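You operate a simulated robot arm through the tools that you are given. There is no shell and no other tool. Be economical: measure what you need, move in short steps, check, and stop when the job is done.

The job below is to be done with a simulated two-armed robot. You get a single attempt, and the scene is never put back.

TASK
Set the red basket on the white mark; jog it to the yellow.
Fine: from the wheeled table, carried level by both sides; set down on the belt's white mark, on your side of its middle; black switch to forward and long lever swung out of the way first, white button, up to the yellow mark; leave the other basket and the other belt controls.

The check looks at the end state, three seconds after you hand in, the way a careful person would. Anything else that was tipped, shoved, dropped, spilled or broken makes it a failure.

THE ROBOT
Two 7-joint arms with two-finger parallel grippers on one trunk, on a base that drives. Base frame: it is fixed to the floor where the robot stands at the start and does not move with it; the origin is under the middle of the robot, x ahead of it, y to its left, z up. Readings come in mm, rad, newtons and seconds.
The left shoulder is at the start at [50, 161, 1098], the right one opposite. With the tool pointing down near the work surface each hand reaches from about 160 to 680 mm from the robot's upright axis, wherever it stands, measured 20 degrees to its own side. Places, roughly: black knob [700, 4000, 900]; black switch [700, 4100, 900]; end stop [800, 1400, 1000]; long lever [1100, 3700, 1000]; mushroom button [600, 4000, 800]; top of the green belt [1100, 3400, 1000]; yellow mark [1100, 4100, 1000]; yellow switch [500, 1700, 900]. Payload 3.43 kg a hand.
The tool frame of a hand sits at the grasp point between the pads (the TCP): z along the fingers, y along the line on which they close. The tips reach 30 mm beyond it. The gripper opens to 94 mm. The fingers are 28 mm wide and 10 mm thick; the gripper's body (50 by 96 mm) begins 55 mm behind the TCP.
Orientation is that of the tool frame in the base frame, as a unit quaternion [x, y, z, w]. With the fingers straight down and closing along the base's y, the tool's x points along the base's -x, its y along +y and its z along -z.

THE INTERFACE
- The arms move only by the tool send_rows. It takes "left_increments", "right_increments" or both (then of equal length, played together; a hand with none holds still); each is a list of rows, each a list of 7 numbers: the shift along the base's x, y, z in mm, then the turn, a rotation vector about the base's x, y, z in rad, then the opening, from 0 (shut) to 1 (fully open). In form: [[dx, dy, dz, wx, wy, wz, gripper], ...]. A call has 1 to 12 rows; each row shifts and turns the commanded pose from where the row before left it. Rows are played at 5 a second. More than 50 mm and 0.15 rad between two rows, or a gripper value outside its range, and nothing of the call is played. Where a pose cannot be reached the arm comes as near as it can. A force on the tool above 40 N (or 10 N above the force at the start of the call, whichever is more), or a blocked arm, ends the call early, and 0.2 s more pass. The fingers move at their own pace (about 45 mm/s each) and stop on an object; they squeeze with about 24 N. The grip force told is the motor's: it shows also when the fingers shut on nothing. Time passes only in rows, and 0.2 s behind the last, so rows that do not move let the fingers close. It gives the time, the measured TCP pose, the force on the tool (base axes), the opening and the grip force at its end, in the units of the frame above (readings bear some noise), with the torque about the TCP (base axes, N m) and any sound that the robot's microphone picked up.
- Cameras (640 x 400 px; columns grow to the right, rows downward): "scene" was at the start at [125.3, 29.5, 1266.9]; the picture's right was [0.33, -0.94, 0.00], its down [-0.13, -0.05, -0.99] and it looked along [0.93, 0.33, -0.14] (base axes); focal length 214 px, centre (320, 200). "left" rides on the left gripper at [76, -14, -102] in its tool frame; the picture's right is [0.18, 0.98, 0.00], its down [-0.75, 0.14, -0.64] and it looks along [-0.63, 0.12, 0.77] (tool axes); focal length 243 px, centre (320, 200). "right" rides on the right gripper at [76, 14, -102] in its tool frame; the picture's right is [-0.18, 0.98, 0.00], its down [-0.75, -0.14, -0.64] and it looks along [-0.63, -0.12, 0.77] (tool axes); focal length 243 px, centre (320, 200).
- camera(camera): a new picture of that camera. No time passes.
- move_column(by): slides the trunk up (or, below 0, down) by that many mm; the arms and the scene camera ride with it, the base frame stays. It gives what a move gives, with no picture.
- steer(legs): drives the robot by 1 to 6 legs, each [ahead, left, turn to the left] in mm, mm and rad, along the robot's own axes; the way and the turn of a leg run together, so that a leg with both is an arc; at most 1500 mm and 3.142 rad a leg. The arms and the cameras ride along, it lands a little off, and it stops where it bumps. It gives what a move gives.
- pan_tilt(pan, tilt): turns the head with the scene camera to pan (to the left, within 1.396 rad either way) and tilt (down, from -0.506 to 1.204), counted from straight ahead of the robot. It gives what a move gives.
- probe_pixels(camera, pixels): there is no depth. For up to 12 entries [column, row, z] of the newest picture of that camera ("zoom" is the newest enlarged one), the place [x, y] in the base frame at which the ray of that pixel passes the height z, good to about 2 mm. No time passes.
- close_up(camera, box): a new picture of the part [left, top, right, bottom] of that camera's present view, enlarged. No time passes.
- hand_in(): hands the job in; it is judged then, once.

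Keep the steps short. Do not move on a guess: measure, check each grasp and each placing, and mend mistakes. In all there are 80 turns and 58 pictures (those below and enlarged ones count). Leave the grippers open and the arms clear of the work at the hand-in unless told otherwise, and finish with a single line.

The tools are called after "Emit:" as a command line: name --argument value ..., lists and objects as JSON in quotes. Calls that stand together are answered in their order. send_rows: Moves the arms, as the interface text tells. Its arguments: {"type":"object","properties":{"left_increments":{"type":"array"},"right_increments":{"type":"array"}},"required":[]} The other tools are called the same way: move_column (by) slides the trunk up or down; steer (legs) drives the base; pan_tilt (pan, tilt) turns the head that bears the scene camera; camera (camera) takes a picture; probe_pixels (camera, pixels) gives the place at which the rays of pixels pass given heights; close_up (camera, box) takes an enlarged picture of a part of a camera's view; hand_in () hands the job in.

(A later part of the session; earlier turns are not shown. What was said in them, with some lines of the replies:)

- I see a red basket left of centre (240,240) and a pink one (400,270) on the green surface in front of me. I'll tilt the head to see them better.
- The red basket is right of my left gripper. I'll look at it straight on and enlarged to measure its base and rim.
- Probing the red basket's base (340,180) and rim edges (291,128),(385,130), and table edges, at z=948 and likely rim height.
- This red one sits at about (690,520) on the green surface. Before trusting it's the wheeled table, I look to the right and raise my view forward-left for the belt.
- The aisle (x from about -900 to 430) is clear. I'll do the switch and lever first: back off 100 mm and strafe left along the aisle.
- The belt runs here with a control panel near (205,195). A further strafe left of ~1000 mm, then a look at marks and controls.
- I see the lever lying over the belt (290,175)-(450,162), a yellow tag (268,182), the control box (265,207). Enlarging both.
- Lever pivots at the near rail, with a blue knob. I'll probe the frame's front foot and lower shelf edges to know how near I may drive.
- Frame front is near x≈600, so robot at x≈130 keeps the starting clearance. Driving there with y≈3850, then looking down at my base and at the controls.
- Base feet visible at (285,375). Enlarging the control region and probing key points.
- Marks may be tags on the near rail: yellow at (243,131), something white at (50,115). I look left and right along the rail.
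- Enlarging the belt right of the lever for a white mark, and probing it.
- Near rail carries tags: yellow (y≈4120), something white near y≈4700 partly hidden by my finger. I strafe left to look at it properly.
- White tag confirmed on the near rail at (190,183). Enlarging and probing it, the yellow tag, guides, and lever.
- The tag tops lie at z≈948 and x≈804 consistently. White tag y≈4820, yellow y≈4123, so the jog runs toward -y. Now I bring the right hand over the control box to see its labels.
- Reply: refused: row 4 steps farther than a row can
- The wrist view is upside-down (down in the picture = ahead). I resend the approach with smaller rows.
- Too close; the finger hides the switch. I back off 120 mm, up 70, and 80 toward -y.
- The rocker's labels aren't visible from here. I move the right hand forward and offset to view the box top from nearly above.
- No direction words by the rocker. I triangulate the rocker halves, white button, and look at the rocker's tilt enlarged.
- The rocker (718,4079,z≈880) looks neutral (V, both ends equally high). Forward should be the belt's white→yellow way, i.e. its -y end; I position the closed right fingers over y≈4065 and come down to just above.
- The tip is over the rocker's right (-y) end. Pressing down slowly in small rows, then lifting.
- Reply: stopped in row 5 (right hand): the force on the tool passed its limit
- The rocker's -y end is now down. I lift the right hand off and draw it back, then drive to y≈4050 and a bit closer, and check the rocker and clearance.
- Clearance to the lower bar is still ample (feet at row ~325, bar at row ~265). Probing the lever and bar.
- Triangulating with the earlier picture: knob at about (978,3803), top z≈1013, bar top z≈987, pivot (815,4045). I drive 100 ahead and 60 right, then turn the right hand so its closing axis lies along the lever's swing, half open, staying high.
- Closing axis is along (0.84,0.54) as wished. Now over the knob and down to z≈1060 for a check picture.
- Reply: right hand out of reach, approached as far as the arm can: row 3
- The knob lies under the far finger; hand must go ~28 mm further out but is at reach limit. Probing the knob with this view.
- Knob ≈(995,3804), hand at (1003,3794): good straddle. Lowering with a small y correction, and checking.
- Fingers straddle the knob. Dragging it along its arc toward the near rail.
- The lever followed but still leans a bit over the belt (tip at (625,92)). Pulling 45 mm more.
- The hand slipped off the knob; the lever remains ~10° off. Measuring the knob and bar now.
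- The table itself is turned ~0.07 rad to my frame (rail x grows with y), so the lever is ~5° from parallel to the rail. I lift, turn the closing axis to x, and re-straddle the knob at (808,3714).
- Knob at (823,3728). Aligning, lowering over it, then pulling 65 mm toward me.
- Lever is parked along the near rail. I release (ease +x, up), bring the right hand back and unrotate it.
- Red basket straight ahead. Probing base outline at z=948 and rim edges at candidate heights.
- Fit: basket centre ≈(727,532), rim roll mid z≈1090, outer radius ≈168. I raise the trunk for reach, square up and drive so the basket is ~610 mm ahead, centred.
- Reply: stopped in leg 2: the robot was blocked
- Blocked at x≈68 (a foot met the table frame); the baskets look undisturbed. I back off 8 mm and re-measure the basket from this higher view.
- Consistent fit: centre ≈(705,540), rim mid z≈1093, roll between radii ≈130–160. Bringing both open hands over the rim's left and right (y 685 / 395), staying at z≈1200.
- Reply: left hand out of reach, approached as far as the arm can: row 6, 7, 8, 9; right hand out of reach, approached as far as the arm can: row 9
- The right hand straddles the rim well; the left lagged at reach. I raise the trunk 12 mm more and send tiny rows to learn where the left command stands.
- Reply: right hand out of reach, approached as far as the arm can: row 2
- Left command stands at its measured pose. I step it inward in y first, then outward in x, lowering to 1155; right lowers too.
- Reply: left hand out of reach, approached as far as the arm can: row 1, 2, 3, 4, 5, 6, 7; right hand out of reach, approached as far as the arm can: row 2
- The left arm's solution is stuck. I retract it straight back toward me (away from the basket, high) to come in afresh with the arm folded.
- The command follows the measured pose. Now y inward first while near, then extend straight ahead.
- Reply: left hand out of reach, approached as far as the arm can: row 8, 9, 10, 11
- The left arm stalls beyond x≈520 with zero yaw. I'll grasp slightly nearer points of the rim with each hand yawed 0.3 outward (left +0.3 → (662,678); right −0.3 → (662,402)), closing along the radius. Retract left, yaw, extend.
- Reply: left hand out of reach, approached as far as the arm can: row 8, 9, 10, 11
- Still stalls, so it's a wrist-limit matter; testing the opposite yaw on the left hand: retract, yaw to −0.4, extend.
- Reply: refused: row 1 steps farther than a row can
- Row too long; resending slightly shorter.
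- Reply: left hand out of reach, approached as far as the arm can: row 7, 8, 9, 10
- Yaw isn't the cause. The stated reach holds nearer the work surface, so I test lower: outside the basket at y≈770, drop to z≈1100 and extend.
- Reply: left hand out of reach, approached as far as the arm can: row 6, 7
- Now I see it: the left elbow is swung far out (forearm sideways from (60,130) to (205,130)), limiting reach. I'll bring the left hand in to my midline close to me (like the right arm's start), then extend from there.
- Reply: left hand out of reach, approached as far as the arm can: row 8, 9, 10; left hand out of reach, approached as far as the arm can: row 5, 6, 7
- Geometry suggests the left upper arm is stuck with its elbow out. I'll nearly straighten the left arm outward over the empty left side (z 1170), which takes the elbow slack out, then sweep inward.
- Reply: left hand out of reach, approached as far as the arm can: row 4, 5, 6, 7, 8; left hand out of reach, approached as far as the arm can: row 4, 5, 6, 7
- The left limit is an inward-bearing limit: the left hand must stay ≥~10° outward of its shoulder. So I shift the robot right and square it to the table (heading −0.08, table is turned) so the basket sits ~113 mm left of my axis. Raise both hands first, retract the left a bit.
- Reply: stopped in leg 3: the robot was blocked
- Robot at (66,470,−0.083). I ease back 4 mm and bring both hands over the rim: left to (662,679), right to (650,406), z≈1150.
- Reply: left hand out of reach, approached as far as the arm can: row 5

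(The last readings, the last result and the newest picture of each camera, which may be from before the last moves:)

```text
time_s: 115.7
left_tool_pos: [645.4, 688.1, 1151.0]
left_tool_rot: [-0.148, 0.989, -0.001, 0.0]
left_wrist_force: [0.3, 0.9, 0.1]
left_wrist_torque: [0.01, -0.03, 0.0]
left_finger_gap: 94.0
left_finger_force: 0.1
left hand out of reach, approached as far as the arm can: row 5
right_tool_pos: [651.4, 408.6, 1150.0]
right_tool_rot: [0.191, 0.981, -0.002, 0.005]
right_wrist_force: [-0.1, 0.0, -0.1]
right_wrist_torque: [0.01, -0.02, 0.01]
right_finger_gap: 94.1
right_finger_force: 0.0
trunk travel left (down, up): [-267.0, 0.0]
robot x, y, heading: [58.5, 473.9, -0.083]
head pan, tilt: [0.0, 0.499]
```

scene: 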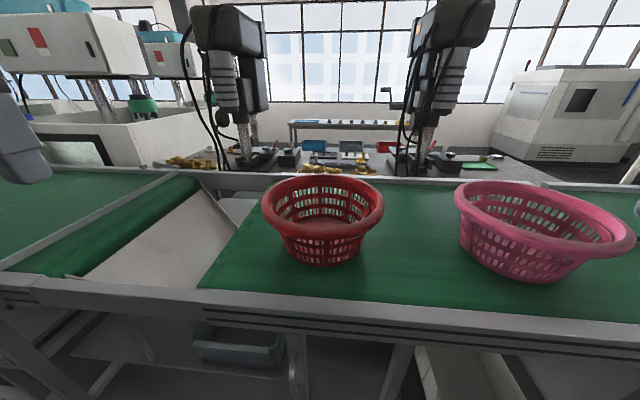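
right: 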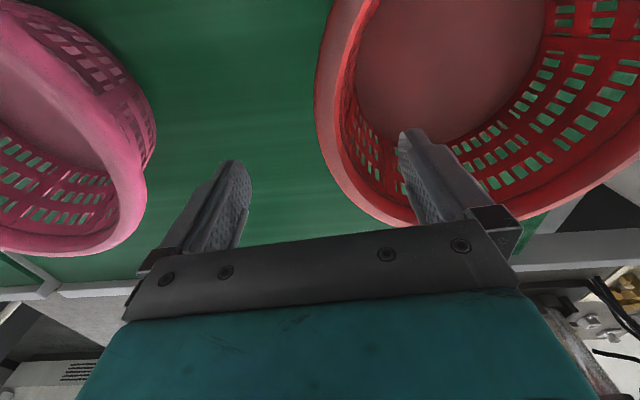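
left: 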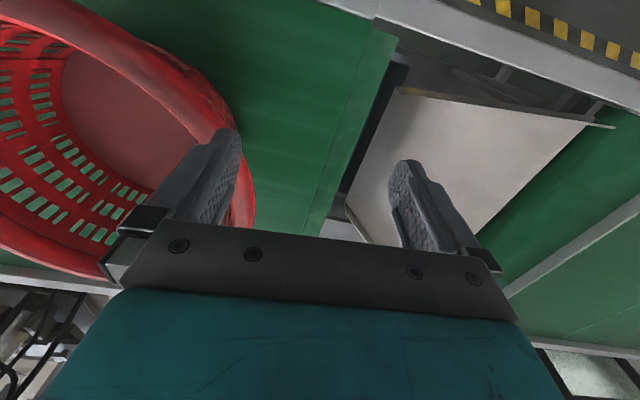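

Both near their places. Checking straddle with both wrist cameras.

Emit:
camera --camera "left"

Emit:
camera --camera "right"

```text
8 pictures are left
```

left: 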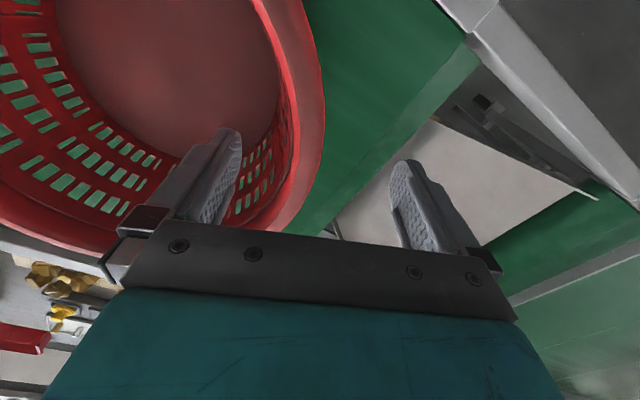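

```text
7 pictures are left
```

right: 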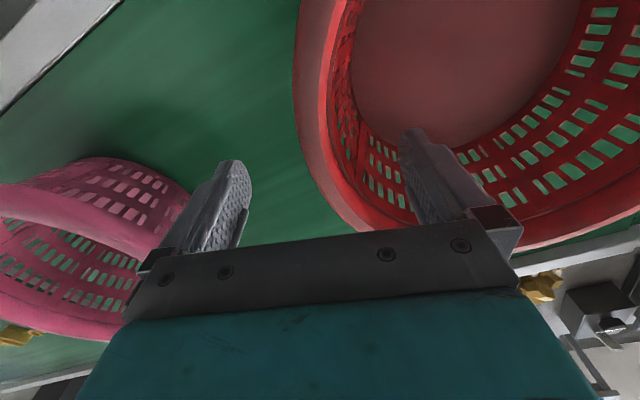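

Both hands straddle the rim. Lowering both 62 mm to z≈1088, left nudged inward.

Emit:
send_rows --left_increments '[[0, 0, -15, 0, 0, 0, 1], [0, 0, -15, 0, 0, 0, 1], [0, -2, -15, 0, 0, 0, 1], [2, -4, -10, 0, 0, 0, 1], [2, -4, -7, 0, 0, 0, 1]]' --right_increments '[[0, 0, -15, 0, 0, 0, 1], [0, 0, -15, 0, 0, 0, 1], [0, 0, -15, 0, 0, 0, 1], [0, 0, -10, 0, 0, 0, 1], [0, 0, -7, 0, 0, 0, 1]]'

Emit:
close_up --camera "scene" --box '[200, 120, 440, 270]'

```text
time_s: 116.9
left_tool_pos: [637.4, 683.4, 1091.2]
left_tool_rot: [-0.148, 0.989, -0.001, 0.0]
left_wrist_force: [-0.6, -0.5, -0.4]
left_wrist_torque: [0.0, 0.04, -0.02]
left_finger_gap: 93.8
left_finger_force: 0.0
left hand out of reach, approached as far as the arm can: row 3, 4, 5
right_tool_pos: [652.4, 405.5, 1087.8]
right_tool_rot: [0.191, 0.982, -0.002, 0.003]
right_wrist_force: [0.0, -0.4, -0.1]
right_wrist_torque: [-0.02, 0.01, 0.01]
right_finger_gap: 94.4
right_finger_force: 0.1
trunk travel left (down, up): [-267.0, 0.0]
robot x, y, heading: [62.7, 475.1, -0.084]
head pan, tilt: [0.0, 0.499]
```

```text
2.67 times, centred on (320, 195) of scene
```

zoom: 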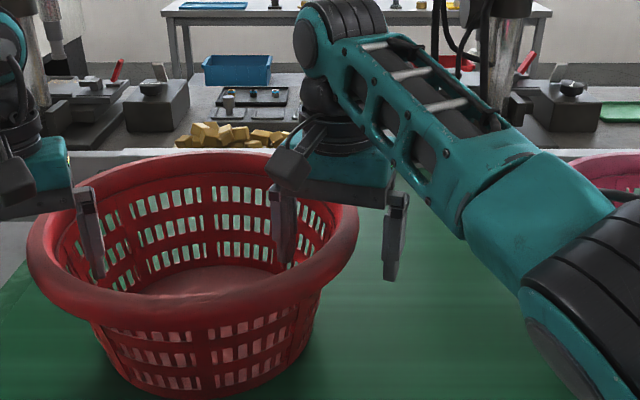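

Fingers stand right, no contact forces. I close the left first (basket may shift a few mm), with the right still open.

Emit:
send_rows --left_increments '[[0, 0, 0, 0, 0, 0.06, 0.7], [0, 0, 0, 0, 0, 0.06, 0.5], [0, 0, 0, 0, 0, 0, 0.35], [0, 0, 0, 0, 0, 0, 0.2], [0, 0, 0, 0, 0, 0, 0], [0, 0, 0, 0, 0, 0, 0], [0, 0, 0, 0, 0, 0, 0]]'

Emit:
send_rows --right_increments '[[0, 0, 0, 0, 0, 0, 0.7], [0, 0, 0, 0, 0, 0, 0.5], [0, 0, 0, 0, 0, 0, 0.35], [0, 0, 0, 0, 0, 0, 0.2], [0, 0, 0, 0, 0, 0, 0], [0, 0, 0, 0, 0, 0, 0], [0, 0, 0, 0, 0, 0, 0]]'

Emit:
close_up --camera "scene" --box '[160, 120, 480, 320]'

```text
time_s: 118.5
left_tool_pos: [637.5, 685.0, 1091.0]
left_tool_rot: [-0.208, 0.978, -0.002, 0.0]
left_wrist_force: [2.7, -0.8, 2.3]
left_wrist_torque: [-0.94, -0.42, 0.55]
left_finger_gap: 33.8
left_finger_force: 24.1
right_tool_pos: [652.6, 407.3, 1086.9]
right_tool_rot: [0.192, 0.981, -0.002, 0.006]
right_wrist_force: [1.2, -0.5, -0.1]
right_wrist_torque: [-0.03, 0.02, 0.01]
right_finger_gap: 93.6
right_finger_force: 0.0
trunk travel left (down, up): [-267.0, 0.0]
robot x, y, heading: [59.1, 472.6, -0.086]
head pan, tilt: [0.0, 0.499]
```

```text
time_s: 120.1
left_tool_pos: [636.7, 681.7, 1092.2]
left_tool_rot: [-0.206, 0.978, -0.003, -0.001]
left_wrist_force: [0.2, -26.2, -0.4]
left_wrist_torque: [-1.01, -0.14, -0.11]
left_finger_gap: 33.5
left_finger_force: 24.3
right_tool_pos: [651.2, 409.7, 1087.9]
right_tool_rot: [0.189, 0.982, 0.002, 0.004]
right_wrist_force: [1.4, 25.1, 4.2]
right_wrist_torque: [1.12, -0.64, -0.05]
right_finger_gap: 34.4
right_finger_force: 23.6
trunk travel left (down, up): [-267.0, 0.0]
robot x, y, heading: [57.4, 472.5, -0.088]
head pan, tilt: [0.0, 0.499]
```

```text
2.00 times, centred on (320, 220) of scene
```

zoom: 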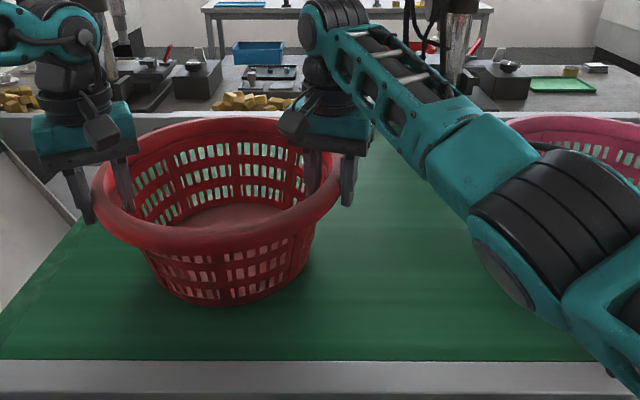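

Both hold the rim (gaps ≈34 mm). A 25 N stretch is between them, so right goes 5 mm inward, then both lift 20 mm and I check.

Emit:
send_rows --left_increments '[[0, 0, 0, 0, 0, 0, 0], [0, 0, 0, 0, 0, 0, 0], [0, 0, 6, 0, 0, 0, 0], [0, 0, 7, 0, 0, 0, 0], [0, 0, 7, 0, 0, 0, 0]]' --right_increments '[[0, 3, 0, 0, 0, 0, 0], [0, 3, 0, 0, 0, 0, 0], [0, 0, 6, 0, 0, 0, 0], [0, 0, 7, 0, 0, 0, 0], [0, 0, 7, 0, 0, 0, 0]]'

```text
time_s: 121.3
left_tool_pos: [638.7, 683.1, 1111.1]
left_tool_rot: [-0.208, 0.978, 0.0, -0.001]
left_wrist_force: [0.6, -11.4, -0.7]
left_wrist_torque: [-1.35, 0.13, -0.17]
left_finger_gap: 33.4
left_finger_force: 23.8
right_tool_pos: [651.4, 411.2, 1107.2]
right_tool_rot: [0.192, 0.981, -0.002, 0.004]
right_wrist_force: [-0.8, 13.0, -2.6]
right_wrist_torque: [1.0, -0.06, 0.27]
right_finger_gap: 34.4
right_finger_force: 24.0
trunk travel left (down, up): [-267.0, 0.0]
robot x, y, heading: [59.0, 475.7, -0.084]
head pan, tilt: [0.0, 0.499]
```

Basket lifts freely (≈0.3 kg), level. I lift 60 mm more, ease the remaining stretch, then back away and strafe along the tables (heading −0.083 follows their line).

Emit:
send_rows --left_increments '[[0, 0, 10, 0, 0, 0, 0], [0, 0, 15, 0, 0, 0, 0], [0, 0, 15, 0, 0, 0, 0], [0, 0, 15, 0, 0, 0, 0], [-5, 0, 5, 0, 0, 0, 0]]' --right_increments '[[0, 1, 10, 0, 0, 0, 0], [0, 1, 15, 0, 0, 0, 0], [0, 0, 15, 0, 0, 0, 0], [0, 0, 15, 0, 0, 0, 0], [-5, 0, 5, 0, 0, 0, 0]]'

Emit:
steer --legs '[[-330, 0, 0]]'

Emit:
camera --camera "scene"

```text
time_s: 122.5
left_tool_pos: [633.1, 686.1, 1170.4]
left_tool_rot: [-0.208, 0.978, 0.002, 0.0]
left_wrist_force: [1.4, -0.9, -2.7]
left_wrist_torque: [-0.75, -0.06, 0.0]
left_finger_gap: 33.4
left_finger_force: 24.2
right_tool_pos: [646.5, 413.8, 1166.8]
right_tool_rot: [0.193, 0.981, -0.002, 0.004]
right_wrist_force: [-2.1, -0.4, 1.9]
right_wrist_torque: [1.26, 0.22, 0.39]
right_finger_gap: 34.5
right_finger_force: 24.4
trunk travel left (down, up): [-267.0, 0.0]
robot x, y, heading: [58.0, 471.8, -0.09]
head pan, tilt: [0.0, 0.499]
```

```text
time_s: 124.7
left_tool_pos: [304.2, 715.3, 1170.6]
left_tool_rot: [-0.211, 0.977, 0.0, 0.0]
left_wrist_force: [0.6, 11.3, -0.4]
left_wrist_torque: [-0.86, 0.01, 0.07]
left_finger_gap: 33.4
left_finger_force: 23.6
right_tool_pos: [320.0, 444.0, 1165.9]
right_tool_rot: [0.189, 0.982, -0.002, 0.004]
right_wrist_force: [-1.6, -10.8, -1.0]
right_wrist_torque: [0.81, 0.06, 0.32]
right_finger_gap: 34.5
right_finger_force: 24.3
trunk travel left (down, up): [-267.0, 0.0]
robot x, y, heading: [-268.1, 504.5, -0.082]
head pan, tilt: [0.0, 0.499]
```

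```text
4 pictures are left
```

scene: 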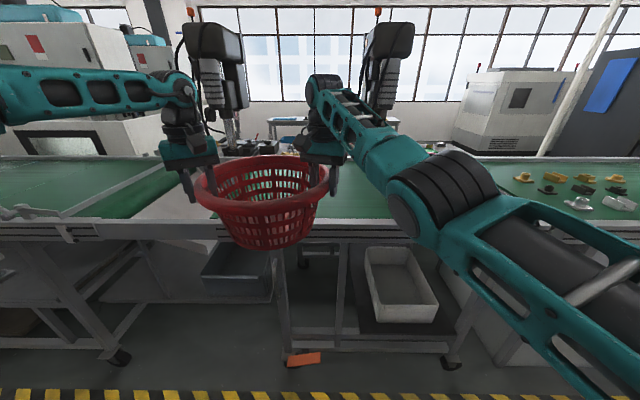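

Basket hangs level in both hands. Strafing along the tables in steps.

Emit:
steer --legs '[[0, 1450, 0], [0, 1450, 0]]'

```text
time_s: 138.4
left_tool_pos: [543.7, 3537.2, 1170.5]
left_tool_rot: [-0.205, 0.979, 0.0, -0.001]
left_wrist_force: [2.7, 10.8, -1.0]
left_wrist_torque: [-0.68, 0.01, 0.35]
left_finger_gap: 32.3
left_finger_force: 23.8
right_tool_pos: [553.9, 3267.9, 1165.8]
right_tool_rot: [0.196, 0.981, -0.002, 0.004]
right_wrist_force: [-2.2, -10.9, -1.0]
right_wrist_torque: [0.6, 0.1, 0.42]
right_finger_gap: 33.4
right_finger_force: 24.0
trunk travel left (down, up): [-267.0, 0.0]
robot x, y, heading: [-35.4, 3326.6, -0.091]
head pan, tilt: [0.0, 0.499]
```

Still secure. Continue strafing ~1400.

Emit:
steer --legs '[[0, 0, 0.008], [0, 1400, 0]]'

Emit:
camera --camera "scene"

```text
time_s: 145.6
left_tool_pos: [681.7, 4903.3, 1171.4]
left_tool_rot: [-0.196, 0.981, 0.0, -0.001]
left_wrist_force: [2.1, 3.9, -1.1]
left_wrist_torque: [-0.78, -0.03, 0.35]
left_finger_gap: 32.4
left_finger_force: 24.6
right_tool_pos: [687.0, 4630.4, 1165.8]
right_tool_rot: [0.205, 0.979, -0.003, 0.003]
right_wrist_force: [-3.4, -1.8, -1.0]
right_wrist_torque: [0.75, 0.07, 0.4]
right_finger_gap: 33.0
right_finger_force: 24.3
trunk travel left (down, up): [-267.0, 0.0]
robot x, y, heading: [100.9, 4701.7, -0.113]
head pan, tilt: [0.0, 0.499]
```

```text
3 pictures are left
```

scene: 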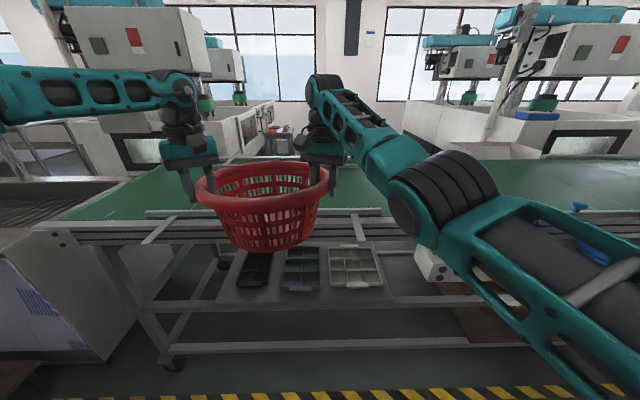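

White tag is hidden behind the basket; earlier measure gives it at y≈4823, x≈855. Probing the carried basket's rim to know its centre (rim z≈1170).

Emit:
probe_pixels --camera "scene" --pixels '[[196, 184, 1170], [328, 184, 1170], [262, 162, 1178], [262, 211, 1162], [266, 252, 1026], [148, 243, 948], [360, 240, 948], [62, 238, 948], [320, 210, 990], [380, 210, 990], [390, 187, 940]]'

```text
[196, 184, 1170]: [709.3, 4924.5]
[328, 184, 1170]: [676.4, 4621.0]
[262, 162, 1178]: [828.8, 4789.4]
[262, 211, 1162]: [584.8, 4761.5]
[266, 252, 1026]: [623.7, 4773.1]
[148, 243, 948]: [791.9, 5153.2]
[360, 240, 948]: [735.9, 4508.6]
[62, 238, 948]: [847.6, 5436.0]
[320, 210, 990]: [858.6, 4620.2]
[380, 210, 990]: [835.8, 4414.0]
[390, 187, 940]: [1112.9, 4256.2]
```

Carried centre ≈(712,4774). Target centre ≈(1058,4808): abreast of the white tag, clear of the near guide (x≈875) and ~110 mm my side of the middle. First lift 45 mm while drawing in 40 mm, to clear the guide's knob.

Emit:
send_rows --left_increments '[[-8, 0, 9, 0, 0, 0, 0], [-8, 0, 9, 0, 0, 0, 0], [-8, 0, 9, 0, 0, 0, 0], [-8, 0, 9, 0, 0, 0, 0], [-8, 0, 9, 0, 0, 0, 0]]' --right_increments '[[-8, 0, 9, 0, 0, 0, 0], [-8, 0, 9, 0, 0, 0, 0], [-8, 0, 9, 0, 0, 0, 0], [-8, 0, 9, 0, 0, 0, 0], [-8, 0, 9, 0, 0, 0, 0]]'

Emit:
steer --legs '[[0, 0, 0.041], [300, 34, 0]]'

```text
time_s: 146.8
left_tool_pos: [640.4, 4901.8, 1216.3]
left_tool_rot: [-0.196, 0.981, 0.0, -0.001]
left_wrist_force: [2.4, 0.4, -1.6]
left_wrist_torque: [-0.81, 0.1, 0.15]
left_finger_gap: 32.0
left_finger_force: 23.9
right_tool_pos: [645.5, 4630.7, 1211.6]
right_tool_rot: [0.206, 0.979, -0.003, 0.003]
right_wrist_force: [-1.5, -2.0, -0.4]
right_wrist_torque: [0.93, -0.03, 0.3]
right_finger_gap: 33.0
right_finger_force: 23.9
trunk travel left (down, up): [-267.0, 0.0]
robot x, y, heading: [99.4, 4702.6, -0.107]
head pan, tilt: [0.0, 0.499]
```

```text
time_s: 149.3
left_tool_pos: [934.4, 4941.5, 1215.8]
left_tool_rot: [-0.22, 0.976, 0.0, -0.001]
left_wrist_force: [2.0, 1.4, -0.1]
left_wrist_torque: [-0.84, -0.01, 0.36]
left_finger_gap: 31.9
left_finger_force: 23.6
right_tool_pos: [953.4, 4670.6, 1210.1]
right_tool_rot: [0.182, 0.983, -0.003, 0.003]
right_wrist_force: [-1.2, -2.6, -1.2]
right_wrist_torque: [0.68, 0.14, 0.23]
right_finger_gap: 33.4
right_finger_force: 24.5
trunk travel left (down, up): [-267.0, 0.0]
robot x, y, heading: [403.8, 4719.8, -0.064]
head pan, tilt: [0.0, 0.499]
```

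Hands mid (944,4806), so basket centre ≈(972,4811). Advance 45 mm more, then lower while easing 40 mm outward.

Emit:
steer --legs '[[45, 0, 0]]'

Emit:
send_rows --left_increments '[[8, 0, -9, 0, 0, 0, 0], [8, 0, -9, 0, 0, 0, 0], [8, 0, -9, 0, 0, 0, 0], [8, 0, -9, 0, 0, 0, 0], [8, 0, -9, 0, 0, 0, 0]]' --right_increments '[[8, 0, -9, 0, 0, 0, 0], [8, 0, -9, 0, 0, 0, 0], [8, 0, -9, 0, 0, 0, 0], [8, 0, -9, 0, 0, 0, 0], [8, 0, -9, 0, 0, 0, 0]]'

```text
time_s: 150.2
left_tool_pos: [979.8, 4939.4, 1216.1]
left_tool_rot: [-0.22, 0.976, 0.0, -0.001]
left_wrist_force: [2.1, 0.5, -0.8]
left_wrist_torque: [-0.97, 0.08, 0.29]
left_finger_gap: 32.5
left_finger_force: 23.7
right_tool_pos: [998.3, 4668.8, 1210.9]
right_tool_rot: [0.181, 0.983, -0.003, 0.004]
right_wrist_force: [-0.8, -0.8, -1.6]
right_wrist_torque: [0.74, 0.08, 0.19]
right_finger_gap: 33.2
right_finger_force: 24.0
trunk travel left (down, up): [-267.0, 0.0]
robot x, y, heading: [449.5, 4717.9, -0.064]
head pan, tilt: [0.0, 0.499]
```

```text
time_s: 151.4
left_tool_pos: [1019.2, 4940.1, 1169.5]
left_tool_rot: [-0.221, 0.975, 0.001, -0.001]
left_wrist_force: [0.4, 3.6, -2.2]
left_wrist_torque: [-0.56, -0.17, 0.28]
left_finger_gap: 31.8
left_finger_force: 23.7
right_tool_pos: [1035.5, 4668.1, 1165.9]
right_tool_rot: [0.181, 0.983, -0.003, 0.003]
right_wrist_force: [-0.6, -3.7, 0.0]
right_wrist_torque: [0.89, 0.29, 0.01]
right_finger_gap: 32.8
right_finger_force: 23.7
trunk travel left (down, up): [-267.0, 0.0]
robot x, y, heading: [447.3, 4717.0, -0.055]
head pan, tilt: [0.0, 0.499]
```

One check picture before lowering (tilted down), to see tag, guide and basket.

Emit:
pan_tilt --pan 0.1 --tilt 0.75

Emit:
camera --camera "scene"

```text
time_s: 152.2
left_tool_pos: [1019.1, 4939.8, 1171.0]
left_tool_rot: [-0.221, 0.975, 0.0, 0.0]
left_wrist_force: [2.2, 6.5, -1.6]
left_wrist_torque: [-0.56, -0.17, 0.37]
left_finger_gap: 32.0
left_finger_force: 24.1
right_tool_pos: [1037.2, 4668.7, 1166.0]
right_tool_rot: [0.181, 0.983, -0.002, 0.003]
right_wrist_force: [-2.7, -5.4, 0.7]
right_wrist_torque: [0.81, 0.27, 0.29]
right_finger_gap: 33.1
right_finger_force: 23.5
trunk travel left (down, up): [-267.0, 0.0]
robot x, y, heading: [448.9, 4713.4, -0.063]
head pan, tilt: [0.099, 0.75]
```

```text
2 pictures are left
```

scene: 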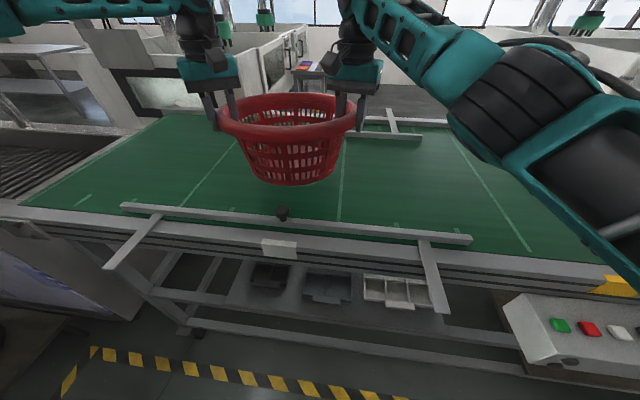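

Clear view. Probing tag, guide, basket and far guide.

Emit:
probe_pixels --camera "scene" --pixels '[[265, 241, 948], [297, 243, 948], [280, 207, 985], [300, 222, 985], [290, 186, 1026], [218, 112, 1170], [357, 114, 1170], [405, 137, 985], [600, 277, 948], [338, 222, 940], [350, 125, 940], [636, 282, 948]]'

```text
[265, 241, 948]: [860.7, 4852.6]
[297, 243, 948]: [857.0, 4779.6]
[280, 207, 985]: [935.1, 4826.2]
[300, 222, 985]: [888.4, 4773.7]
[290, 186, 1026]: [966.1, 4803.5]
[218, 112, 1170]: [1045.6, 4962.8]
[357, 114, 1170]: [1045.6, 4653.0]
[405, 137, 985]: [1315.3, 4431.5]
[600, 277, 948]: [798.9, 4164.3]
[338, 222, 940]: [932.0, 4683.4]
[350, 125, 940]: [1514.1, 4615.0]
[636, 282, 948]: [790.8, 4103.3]
```

Tag centre (859,4816); across-belt lines slope about −0.1, so abreast of it at basket depth y≈4796. Basket centre ≈(1068,4806): shift −9 in y and lower 70 mm.

Emit:
send_rows --left_increments '[[0, -5, -10, 0, 0, 0, 0], [0, -4, -10, 0, 0, 0, 0], [0, 0, -15, 0, 0, 0, 0], [0, 0, -15, 0, 0, 0, 0], [0, 0, -12, 0, 0, 0, 0], [0, 0, -8, 0, 0, 0, 0]]' --right_increments '[[0, -5, -10, 0, 0, 0, 0], [0, -4, -10, 0, 0, 0, 0], [0, 0, -15, 0, 0, 0, 0], [0, 0, -15, 0, 0, 0, 0], [0, 0, -12, 0, 0, 0, 0], [0, 0, -8, 0, 0, 0, 0]]'

Emit:
send_rows --left_increments '[[0, 0, -4, 0, 0, 0, 0], [0, 0, -3, 0, 0, 0, 0], [0, 0, -3, 0, 0, 0, 0]]' --right_increments '[[0, 0, -4, 0, 0, 0, 0], [0, 0, -3, 0, 0, 0, 0], [0, 0, -3, 0, 0, 0, 0]]'

```text
time_s: 153.6
left_tool_pos: [1012.8, 4929.7, 1105.5]
left_tool_rot: [-0.219, 0.976, -0.001, 0.003]
left_wrist_force: [-7.6, 10.3, 13.4]
left_wrist_torque: [-0.33, -0.89, 0.48]
left_finger_gap: 32.8
left_finger_force: 24.5
right_tool_pos: [1033.6, 4659.7, 1100.8]
right_tool_rot: [0.181, 0.983, -0.002, 0.008]
right_wrist_force: [-11.9, -10.7, 14.1]
right_wrist_torque: [0.32, -0.75, 0.15]
right_finger_gap: 33.5
right_finger_force: 24.3
trunk travel left (down, up): [-267.0, 0.0]
robot x, y, heading: [445.5, 4719.3, -0.061]
head pan, tilt: [0.099, 0.75]
```

```text
time_s: 154.4
left_tool_pos: [1013.9, 4930.1, 1093.5]
left_tool_rot: [-0.22, 0.975, -0.002, 0.004]
left_wrist_force: [-4.8, 6.5, 12.9]
left_wrist_torque: [-0.34, -0.76, 0.37]
left_finger_gap: 33.4
left_finger_force: 24.4
right_tool_pos: [1034.6, 4657.7, 1089.0]
right_tool_rot: [0.182, 0.983, -0.001, 0.005]
right_wrist_force: [-10.2, -8.3, 14.2]
right_wrist_torque: [0.51, -0.52, 0.34]
right_finger_gap: 34.7
right_finger_force: 24.1
trunk travel left (down, up): [-267.0, 0.0]
robot x, y, heading: [445.2, 4718.2, -0.063]
head pan, tilt: [0.099, 0.75]
```

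Basket is down on the belt (contact ≈13 N each, hands at the same height as when gripped on the table). Opening both.

Emit:
send_rows --left_increments '[[0, 0, 2, 0, 0, 0, 0.35], [0, 0, 0, 0, 0, 0, 0.5], [0, 0, 0, 0, 0, 0, 0.7], [0, 0, 0, 0, 0, 0, 1], [0, 0, 0, 0, 0, 0, 1]]' --right_increments '[[0, 0, 2, 0, 0, 0, 0.35], [0, 0, 0, 0, 0, 0, 0.5], [0, 0, 0, 0, 0, 0, 0.7], [0, 0, 0, 0, 0, 0, 1], [0, 0, 0, 0, 0, 0, 1]]'

Emit:
send_rows --left_increments '[[0, 0, 15, 0, 0, 0, 1], [0, 0, 20, 0, 0, 0, 1], [0, 0, 25, 0, 0, 0, 1], [-10, 0, 25, 0, 0, 0, 1], [-35, 10, 15, 0, 0, 0, 1], [-40, 10, 0, 0, 0, 0, 1], [-40, 10, 0, 0, 0, 0, 1], [-40, 10, 0, 0, 0, 0, 1], [-40, 10, 0, 0, 0, 0, 1]]' --right_increments '[[0, 0, 15, 0, 0, 0, 1], [0, 0, 20, 0, 0, 0, 1], [0, 0, 25, 0, 0, 0, 1], [-10, 0, 25, 0, 0, 0, 1], [-35, -10, 15, 0, 0, 0, 1], [-40, -10, 0, 0, 0, 0, 1], [-40, -10, 0, 0, 0, 0, 1], [-40, -10, 0, 0, 0, 0, 1], [-40, -10, 0, 0, 0, 0, 1]]'

```text
time_s: 155.6
left_tool_pos: [1017.0, 4930.4, 1092.4]
left_tool_rot: [-0.219, 0.976, -0.001, 0.001]
left_wrist_force: [-0.2, 0.2, -0.7]
left_wrist_torque: [0.01, 0.02, -0.02]
left_finger_gap: 94.0
left_finger_force: 0.0
right_tool_pos: [1036.1, 4659.4, 1087.1]
right_tool_rot: [0.182, 0.983, -0.003, 0.004]
right_wrist_force: [-0.1, 0.2, -0.5]
right_wrist_torque: [-0.03, 0.03, 0.01]
right_finger_gap: 94.1
right_finger_force: 0.1
trunk travel left (down, up): [-267.0, 0.0]
robot x, y, heading: [448.4, 4720.5, -0.065]
head pan, tilt: [0.099, 0.75]
```

```text
time_s: 157.6
left_tool_pos: [812.3, 4981.7, 1195.8]
left_tool_rot: [-0.22, 0.975, 0.0, 0.001]
left_wrist_force: [0.8, 0.3, -0.5]
left_wrist_torque: [-0.02, -0.01, 0.01]
left_finger_gap: 93.9
left_finger_force: 0.0
right_tool_pos: [829.6, 4609.3, 1188.8]
right_tool_rot: [0.181, 0.983, -0.002, 0.004]
right_wrist_force: [-0.8, 0.4, -0.2]
right_wrist_torque: [0.01, 0.01, 0.03]
right_finger_gap: 93.8
right_finger_force: 0.0
trunk travel left (down, up): [-267.0, 0.0]
robot x, y, heading: [445.8, 4717.4, -0.063]
head pan, tilt: [0.099, 0.75]
```

Both released cleanly, basket at ≈(1068,4797) on the belt. Now drive back and right to bring the right hand in reach of the white button (≈(722,4144), top z≈882), and lower the trunk.

Emit:
steer --legs '[[-200, 0, 0], [0, -330, 0.063]]'

Emit:
move_column --by -142

```text
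time_s: 161.0
left_tool_pos: [582.7, 4683.6, 1196.2]
left_tool_rot: [-0.253, 0.968, 0.0, 0.0]
left_wrist_force: [-0.2, 0.5, -0.4]
left_wrist_torque: [0.02, 0.05, 0.0]
left_finger_gap: 94.0
left_finger_force: 0.0
right_tool_pos: [626.1, 4314.8, 1189.7]
right_tool_rot: [0.147, 0.989, -0.003, 0.004]
right_wrist_force: [0.5, -0.8, 0.4]
right_wrist_torque: [0.0, -0.03, 0.03]
right_finger_gap: 94.1
right_finger_force: 0.0
trunk travel left (down, up): [-267.0, 0.0]
robot x, y, heading: [238.6, 4392.7, 0.01]
head pan, tilt: [0.099, 0.75]
```

```text
time_s: 162.7
left_tool_pos: [582.5, 4683.9, 1054.3]
left_tool_rot: [-0.253, 0.968, -0.001, 0.0]
left_wrist_force: [0.2, -0.1, 0.1]
left_wrist_torque: [0.0, 0.02, -0.01]
left_finger_gap: 94.1
left_finger_force: 0.1
right_tool_pos: [627.2, 4315.0, 1047.9]
right_tool_rot: [0.148, 0.989, -0.002, 0.004]
right_wrist_force: [-0.7, -0.6, -0.1]
right_wrist_torque: [-0.02, -0.02, -0.02]
right_finger_gap: 94.0
right_finger_force: 0.2
trunk travel left (down, up): [-125.0, 142.0]
robot x, y, heading: [236.7, 4397.9, 0.009]
head pan, tilt: [0.099, 0.75]
```

Closing the right gripper and moving it above the white button, tip ~25 mm over it.

Emit:
send_rows --right_increments '[[18, -34, 0, 0, 0, 0.1, 0], [19, -34, 0, 0, 0, 0.1, 0], [19, -34, 0, 0, 0, 0.095, 0], [19, -34, 0, 0, 0, 0, 0], [19, -35, 0, 0, 0, 0, 0], [0, 0, -36, 0, 0, 0, 0], [0, 0, -36, 0, 0, 0, 0], [0, 0, -36, 0, 0, 0, 0]]'

```text
time_s: 164.5
left_tool_pos: [583.7, 4683.0, 1053.7]
left_tool_rot: [-0.253, 0.967, 0.001, 0.0]
left_wrist_force: [-0.1, 0.5, 0.6]
left_wrist_torque: [0.0, 0.02, -0.04]
left_finger_gap: 94.2
left_finger_force: 0.1
right_tool_pos: [722.8, 4142.5, 938.2]
right_tool_rot: [0.001, 1.0, -0.002, 0.004]
right_wrist_force: [-1.2, -0.4, 0.1]
right_wrist_torque: [-0.05, -0.02, -0.02]
right_finger_gap: 0.0
right_finger_force: 23.9
trunk travel left (down, up): [-125.0, 142.0]
robot x, y, heading: [234.6, 4392.1, 0.004]
head pan, tilt: [0.099, 0.75]
```

Pressing gently: down to ~914 then 2 mm rows, listening for a sound.

Emit:
send_rows --right_increments '[[0, 0, -12, 0, 0, 0, 0], [0, 0, -10, 0, 0, 0, 0], [0, 0, -3, 0, 0, 0, 0]]'

```text
time_s: 165.3
left_tool_pos: [582.6, 4684.5, 1054.3]
left_tool_rot: [-0.253, 0.968, 0.0, 0.0]
left_wrist_force: [-0.7, 0.6, -0.2]
left_wrist_torque: [0.02, 0.02, 0.0]
left_finger_gap: 94.0
left_finger_force: 0.0
right_tool_pos: [720.1, 4143.8, 916.0]
right_tool_rot: [0.001, 1.0, -0.002, 0.004]
right_wrist_force: [1.0, -0.5, 1.4]
right_wrist_torque: [-0.01, -0.02, 0.03]
right_finger_gap: 0.2
right_finger_force: 23.7
trunk travel left (down, up): [-125.0, 142.0]
robot x, y, heading: [232.5, 4396.1, 0.012]
head pan, tilt: [0.099, 0.75]
heard: click
```

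A click: the button is actuated. I hold ~0.6 s, release, and look.

Emit:
send_rows --right_increments '[[0, 0, -1, 0, 0, 0, 0], [0, 0, 0, 0, 0, 0, 0], [0, 0, 20, 0, 0, 0, 0]]'

Emit:
pan_tilt --pan 0.1 --tilt 0.55

Emit:
camera --camera "scene"

```text
time_s: 166.1
left_tool_pos: [582.2, 4683.7, 1053.8]
left_tool_rot: [-0.253, 0.967, 0.0, 0.0]
left_wrist_force: [0.0, 0.4, -0.2]
left_wrist_torque: [0.02, -0.01, 0.01]
left_finger_gap: 94.0
left_finger_force: 0.0
right_tool_pos: [719.0, 4143.3, 934.2]
right_tool_rot: [0.0, 1.0, -0.002, 0.004]
right_wrist_force: [0.6, 0.2, 0.9]
right_wrist_torque: [0.03, -0.01, 0.02]
right_finger_gap: 0.0
right_finger_force: 24.0
trunk travel left (down, up): [-125.0, 142.0]
robot x, y, heading: [232.5, 4397.4, 0.011]
head pan, tilt: [0.099, 0.75]
```

```text
time_s: 166.8
left_tool_pos: [582.4, 4684.4, 1054.9]
left_tool_rot: [-0.253, 0.968, 0.0, 0.0]
left_wrist_force: [0.6, -0.2, 0.7]
left_wrist_torque: [0.0, 0.0, 0.02]
left_finger_gap: 93.6
left_finger_force: 0.1
right_tool_pos: [721.6, 4143.5, 932.8]
right_tool_rot: [0.002, 1.0, -0.003, 0.005]
right_wrist_force: [-0.4, 0.3, 0.1]
right_wrist_torque: [-0.03, 0.02, 0.02]
right_finger_gap: 0.0
right_finger_force: 23.7
trunk travel left (down, up): [-125.0, 142.0]
robot x, y, heading: [236.3, 4398.4, 0.008]
head pan, tilt: [0.099, 0.55]
```

```text
1 pictures are left
```

scene: 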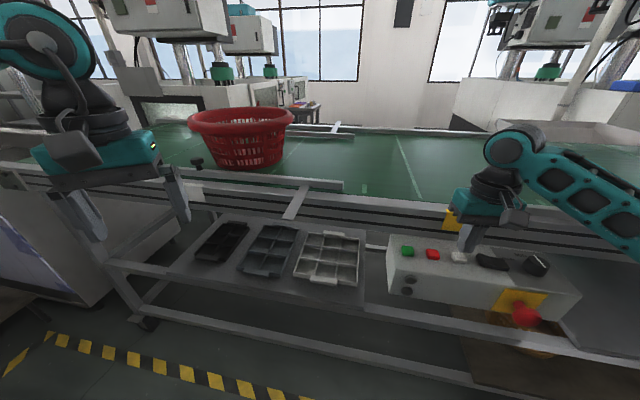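

Probing the basket's position now.

Emit:
probe_pixels --camera "scene" --pixels '[[246, 170, 945], [213, 160, 945], [283, 158, 945], [187, 122, 1090], [294, 120, 1090], [240, 104, 1098], [242, 138, 1083], [450, 213, 948], [196, 165, 985], [404, 135, 940], [415, 200, 940]]'

```text
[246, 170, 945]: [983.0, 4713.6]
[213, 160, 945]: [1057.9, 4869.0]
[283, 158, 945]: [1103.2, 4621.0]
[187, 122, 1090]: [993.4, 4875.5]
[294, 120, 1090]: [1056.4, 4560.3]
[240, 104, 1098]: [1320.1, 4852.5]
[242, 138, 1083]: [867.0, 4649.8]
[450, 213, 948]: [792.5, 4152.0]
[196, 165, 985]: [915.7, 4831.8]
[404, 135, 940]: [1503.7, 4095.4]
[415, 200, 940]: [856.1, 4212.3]
```

The basket moved about 66 mm toward yellow (now ≈(1062,4731)), so forward is right and the finger sits on the white button. Yellow abreast at basket depth: y≈4105; ~626 mm left. I hold the button ~5 s.

Emit:
send_rows --right_increments '[[0, 0, -20, 0, 0, 0, 0], [0, 0, 0, 0, 0, 0, 0], [0, 0, 0, 0, 0, 0, 0], [0, 0, 0, 0, 0, 0, 0], [0, 0, 0, 0, 0, 0, 0], [0, 0, 0, 0, 0, 0, 0], [0, 0, 0, 0, 0, 0, 0], [0, 0, 0, 0, 0, 0, 0], [0, 0, 0, 0, 0, 0, 0], [0, 0, 0, 0, 0, 0, 0], [0, 0, 0, 0, 0, 0, 0], [0, 0, 0, 0, 0, 0, 0]]'

Emit:
send_rows --right_increments '[[0, 0, 0, 0, 0, 0, 0], [0, 0, 0, 0, 0, 0, 0], [0, 0, 0, 0, 0, 0, 0], [0, 0, 0, 0, 0, 0, 0], [0, 0, 0, 0, 0, 0, 0], [0, 0, 0, 0, 0, 0, 0], [0, 0, 0, 0, 0, 0, 0], [0, 0, 0, 0, 0, 0, 0], [0, 0, 0, 0, 0, 0, 0], [0, 0, 0, 0, 0, 0, 0], [0, 0, 20, 0, 0, 0, 0]]'

```text
time_s: 169.4
left_tool_pos: [582.4, 4684.2, 1054.0]
left_tool_rot: [-0.252, 0.968, 0.0, 0.001]
left_wrist_force: [0.9, 1.3, 1.1]
left_wrist_torque: [-0.02, 0.04, 0.0]
left_finger_gap: 94.4
left_finger_force: 0.0
right_tool_pos: [719.9, 4142.2, 914.4]
right_tool_rot: [0.001, 1.0, -0.002, 0.005]
right_wrist_force: [-0.9, -0.8, 2.7]
right_wrist_torque: [-0.06, 0.03, -0.02]
right_finger_gap: 0.0
right_finger_force: 23.4
trunk travel left (down, up): [-125.0, 142.0]
robot x, y, heading: [239.5, 4396.1, 0.009]
head pan, tilt: [0.099, 0.55]
heard: click
```

```text
time_s: 171.8
left_tool_pos: [583.3, 4684.6, 1053.9]
left_tool_rot: [-0.253, 0.967, 0.0, -0.001]
left_wrist_force: [0.2, 0.7, 0.4]
left_wrist_torque: [0.02, -0.04, 0.0]
left_finger_gap: 94.0
left_finger_force: 0.1
right_tool_pos: [719.3, 4143.5, 934.4]
right_tool_rot: [0.001, 1.0, -0.002, 0.003]
right_wrist_force: [-0.3, 0.3, -0.2]
right_wrist_torque: [0.0, 0.0, 0.02]
right_finger_gap: 0.0
right_finger_force: 23.6
trunk travel left (down, up): [-125.0, 142.0]
robot x, y, heading: [235.3, 4397.8, 0.01]
head pan, tilt: [0.099, 0.55]
```

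Ran ≈4.45 s. One more safe short jog (~0.7 s), then the last picture to calibrate.

Emit:
send_rows --right_increments '[[0, 0, -20, 0, 0, 0, 0], [0, 0, 0, 0, 0, 0, 0], [0, 0, 0, 0, 0, 0, 0], [0, 0, 0, 0, 0, 0, 0], [0, 0, 20, 0, 0, 0, 0]]'

Emit:
camera --camera "scene"

```text
time_s: 173.0
left_tool_pos: [583.2, 4684.7, 1053.2]
left_tool_rot: [-0.253, 0.967, 0.0, 0.001]
left_wrist_force: [-0.1, -0.3, 0.0]
left_wrist_torque: [-0.01, 0.0, -0.03]
left_finger_gap: 93.9
left_finger_force: 0.0
right_tool_pos: [720.9, 4144.9, 934.2]
right_tool_rot: [0.001, 1.0, -0.001, 0.003]
right_wrist_force: [0.2, -0.4, -0.2]
right_wrist_torque: [0.02, 0.02, -0.02]
right_finger_gap: 0.0
right_finger_force: 24.4
trunk travel left (down, up): [-125.0, 142.0]
robot x, y, heading: [237.4, 4395.4, 0.01]
head pan, tilt: [0.099, 0.55]
heard: click
```

```text
0 pictures are left
```

scene: 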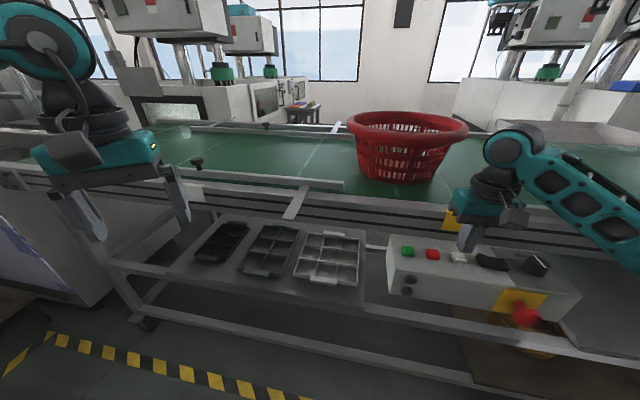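

Probing basket in the last picture, plus the yellow tag and lines.

Emit:
probe_pixels --camera "scene" --pixels '[[402, 184, 945], [366, 168, 945], [437, 172, 945], [347, 125, 1090], [469, 130, 1090], [409, 109, 1098], [402, 143, 1083], [443, 212, 948], [452, 208, 948], [190, 184, 948], [204, 185, 948], [320, 135, 940]]'

```text
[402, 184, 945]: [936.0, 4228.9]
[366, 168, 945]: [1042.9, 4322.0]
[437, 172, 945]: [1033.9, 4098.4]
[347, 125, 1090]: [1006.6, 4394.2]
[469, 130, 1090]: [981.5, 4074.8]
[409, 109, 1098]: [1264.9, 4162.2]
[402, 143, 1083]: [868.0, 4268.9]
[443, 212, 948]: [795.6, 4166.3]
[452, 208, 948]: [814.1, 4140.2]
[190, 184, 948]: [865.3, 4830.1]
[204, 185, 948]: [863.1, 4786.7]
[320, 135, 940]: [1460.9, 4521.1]
```

Basket ≈(1019,4229): 504 mm in ≈5.15 s, i.e. ~98 mm/s. Remaining to y≈4108: ~121 mm ≈1.24 s. Press with six hold rows, then lift clear.

Emit:
send_rows --right_increments '[[0, 0, -20, 0, 0, 0, 0], [0, 0, 0, 0, 0, 0, 0], [0, 0, 0, 0, 0, 0, 0], [0, 0, 0, 0, 0, 0, 0], [0, 0, 0, 0, 0, 0, 0], [0, 0, 0, 0, 0, 0, 0], [0, 0, 0, 0, 0, 0, 0], [0, 0, 20, 0, 0, 0, 0], [0, 0, 40, 0, 0, 0, 0], [0, 0, 40, 0, 0, 0, 0]]'

```text
time_s: 175.2
left_tool_pos: [582.6, 4684.8, 1054.5]
left_tool_rot: [-0.253, 0.968, 0.0, 0.001]
left_wrist_force: [-1.0, 0.7, -0.4]
left_wrist_torque: [-0.02, -0.01, -0.01]
left_finger_gap: 93.9
left_finger_force: 0.1
right_tool_pos: [721.0, 4144.1, 1014.2]
right_tool_rot: [0.001, 1.0, -0.002, 0.005]
right_wrist_force: [-0.2, 1.6, -0.5]
right_wrist_torque: [-0.02, 0.0, 0.01]
right_finger_gap: 0.0
right_finger_force: 23.7
trunk travel left (down, up): [-125.0, 142.0]
robot x, y, heading: [237.4, 4397.5, 0.006]
head pan, tilt: [0.099, 0.55]
heard: click
```

Jog done. Drawing the right hand back and opening it, then backing the robot off.

Emit:
send_rows --right_increments '[[-10, 0, 40, 0, 0, 0, 0], [-40, 0, 20, 0, 0, 0, 0], [-45, 0, 0, 0, 0, 0, 0.5], [-45, 0, 0, 0, 0, 0, 1], [-30, 0, 0, 0, 0, 0, 1], [0, 0, 0, 0, 0, 0, 1]]'

Emit:
steer --legs '[[-200, 0, 0]]'

```text
time_s: 176.6
left_tool_pos: [583.5, 4684.0, 1054.1]
left_tool_rot: [-0.253, 0.968, 0.0, 0.001]
left_wrist_force: [0.6, 0.7, 0.1]
left_wrist_torque: [0.01, 0.03, -0.01]
left_finger_gap: 94.2
left_finger_force: 0.1
right_tool_pos: [551.7, 4143.7, 1074.1]
right_tool_rot: [0.0, 1.0, -0.001, 0.005]
right_wrist_force: [-0.2, -0.1, -0.1]
right_wrist_torque: [-0.02, 0.03, -0.01]
right_finger_gap: 85.2
right_finger_force: 0.1
trunk travel left (down, up): [-125.0, 142.0]
robot x, y, heading: [235.9, 4394.3, 0.009]
head pan, tilt: [0.099, 0.55]
```

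```text
time_s: 178.2
left_tool_pos: [381.6, 4682.7, 1054.5]
left_tool_rot: [-0.254, 0.967, 0.0, 0.0]
left_wrist_force: [-0.2, 0.5, 0.3]
left_wrist_torque: [0.0, 0.03, -0.05]
left_finger_gap: 94.1
left_finger_force: 0.0
right_tool_pos: [351.2, 4142.0, 1072.5]
right_tool_rot: [-0.001, 1.0, -0.002, 0.004]
right_wrist_force: [0.0, 0.4, 0.3]
right_wrist_torque: [0.01, -0.01, 0.0]
right_finger_gap: 93.8
right_finger_force: 0.1
trunk travel left (down, up): [-125.0, 142.0]
robot x, y, heading: [37.2, 4391.9, 0.011]
head pan, tilt: [0.099, 0.55]
5 turns are left
```

Grippers are open, the arms are clear and the belt is stopped. Handing in.

Emit:
hand_in

```text
The job is handed in.
```

The red basket was set on the belt at the white mark and jogged to about the yellow mark; its final position is calculated from the belt speed (about ±10 mm), since I had no pictures left to check it.
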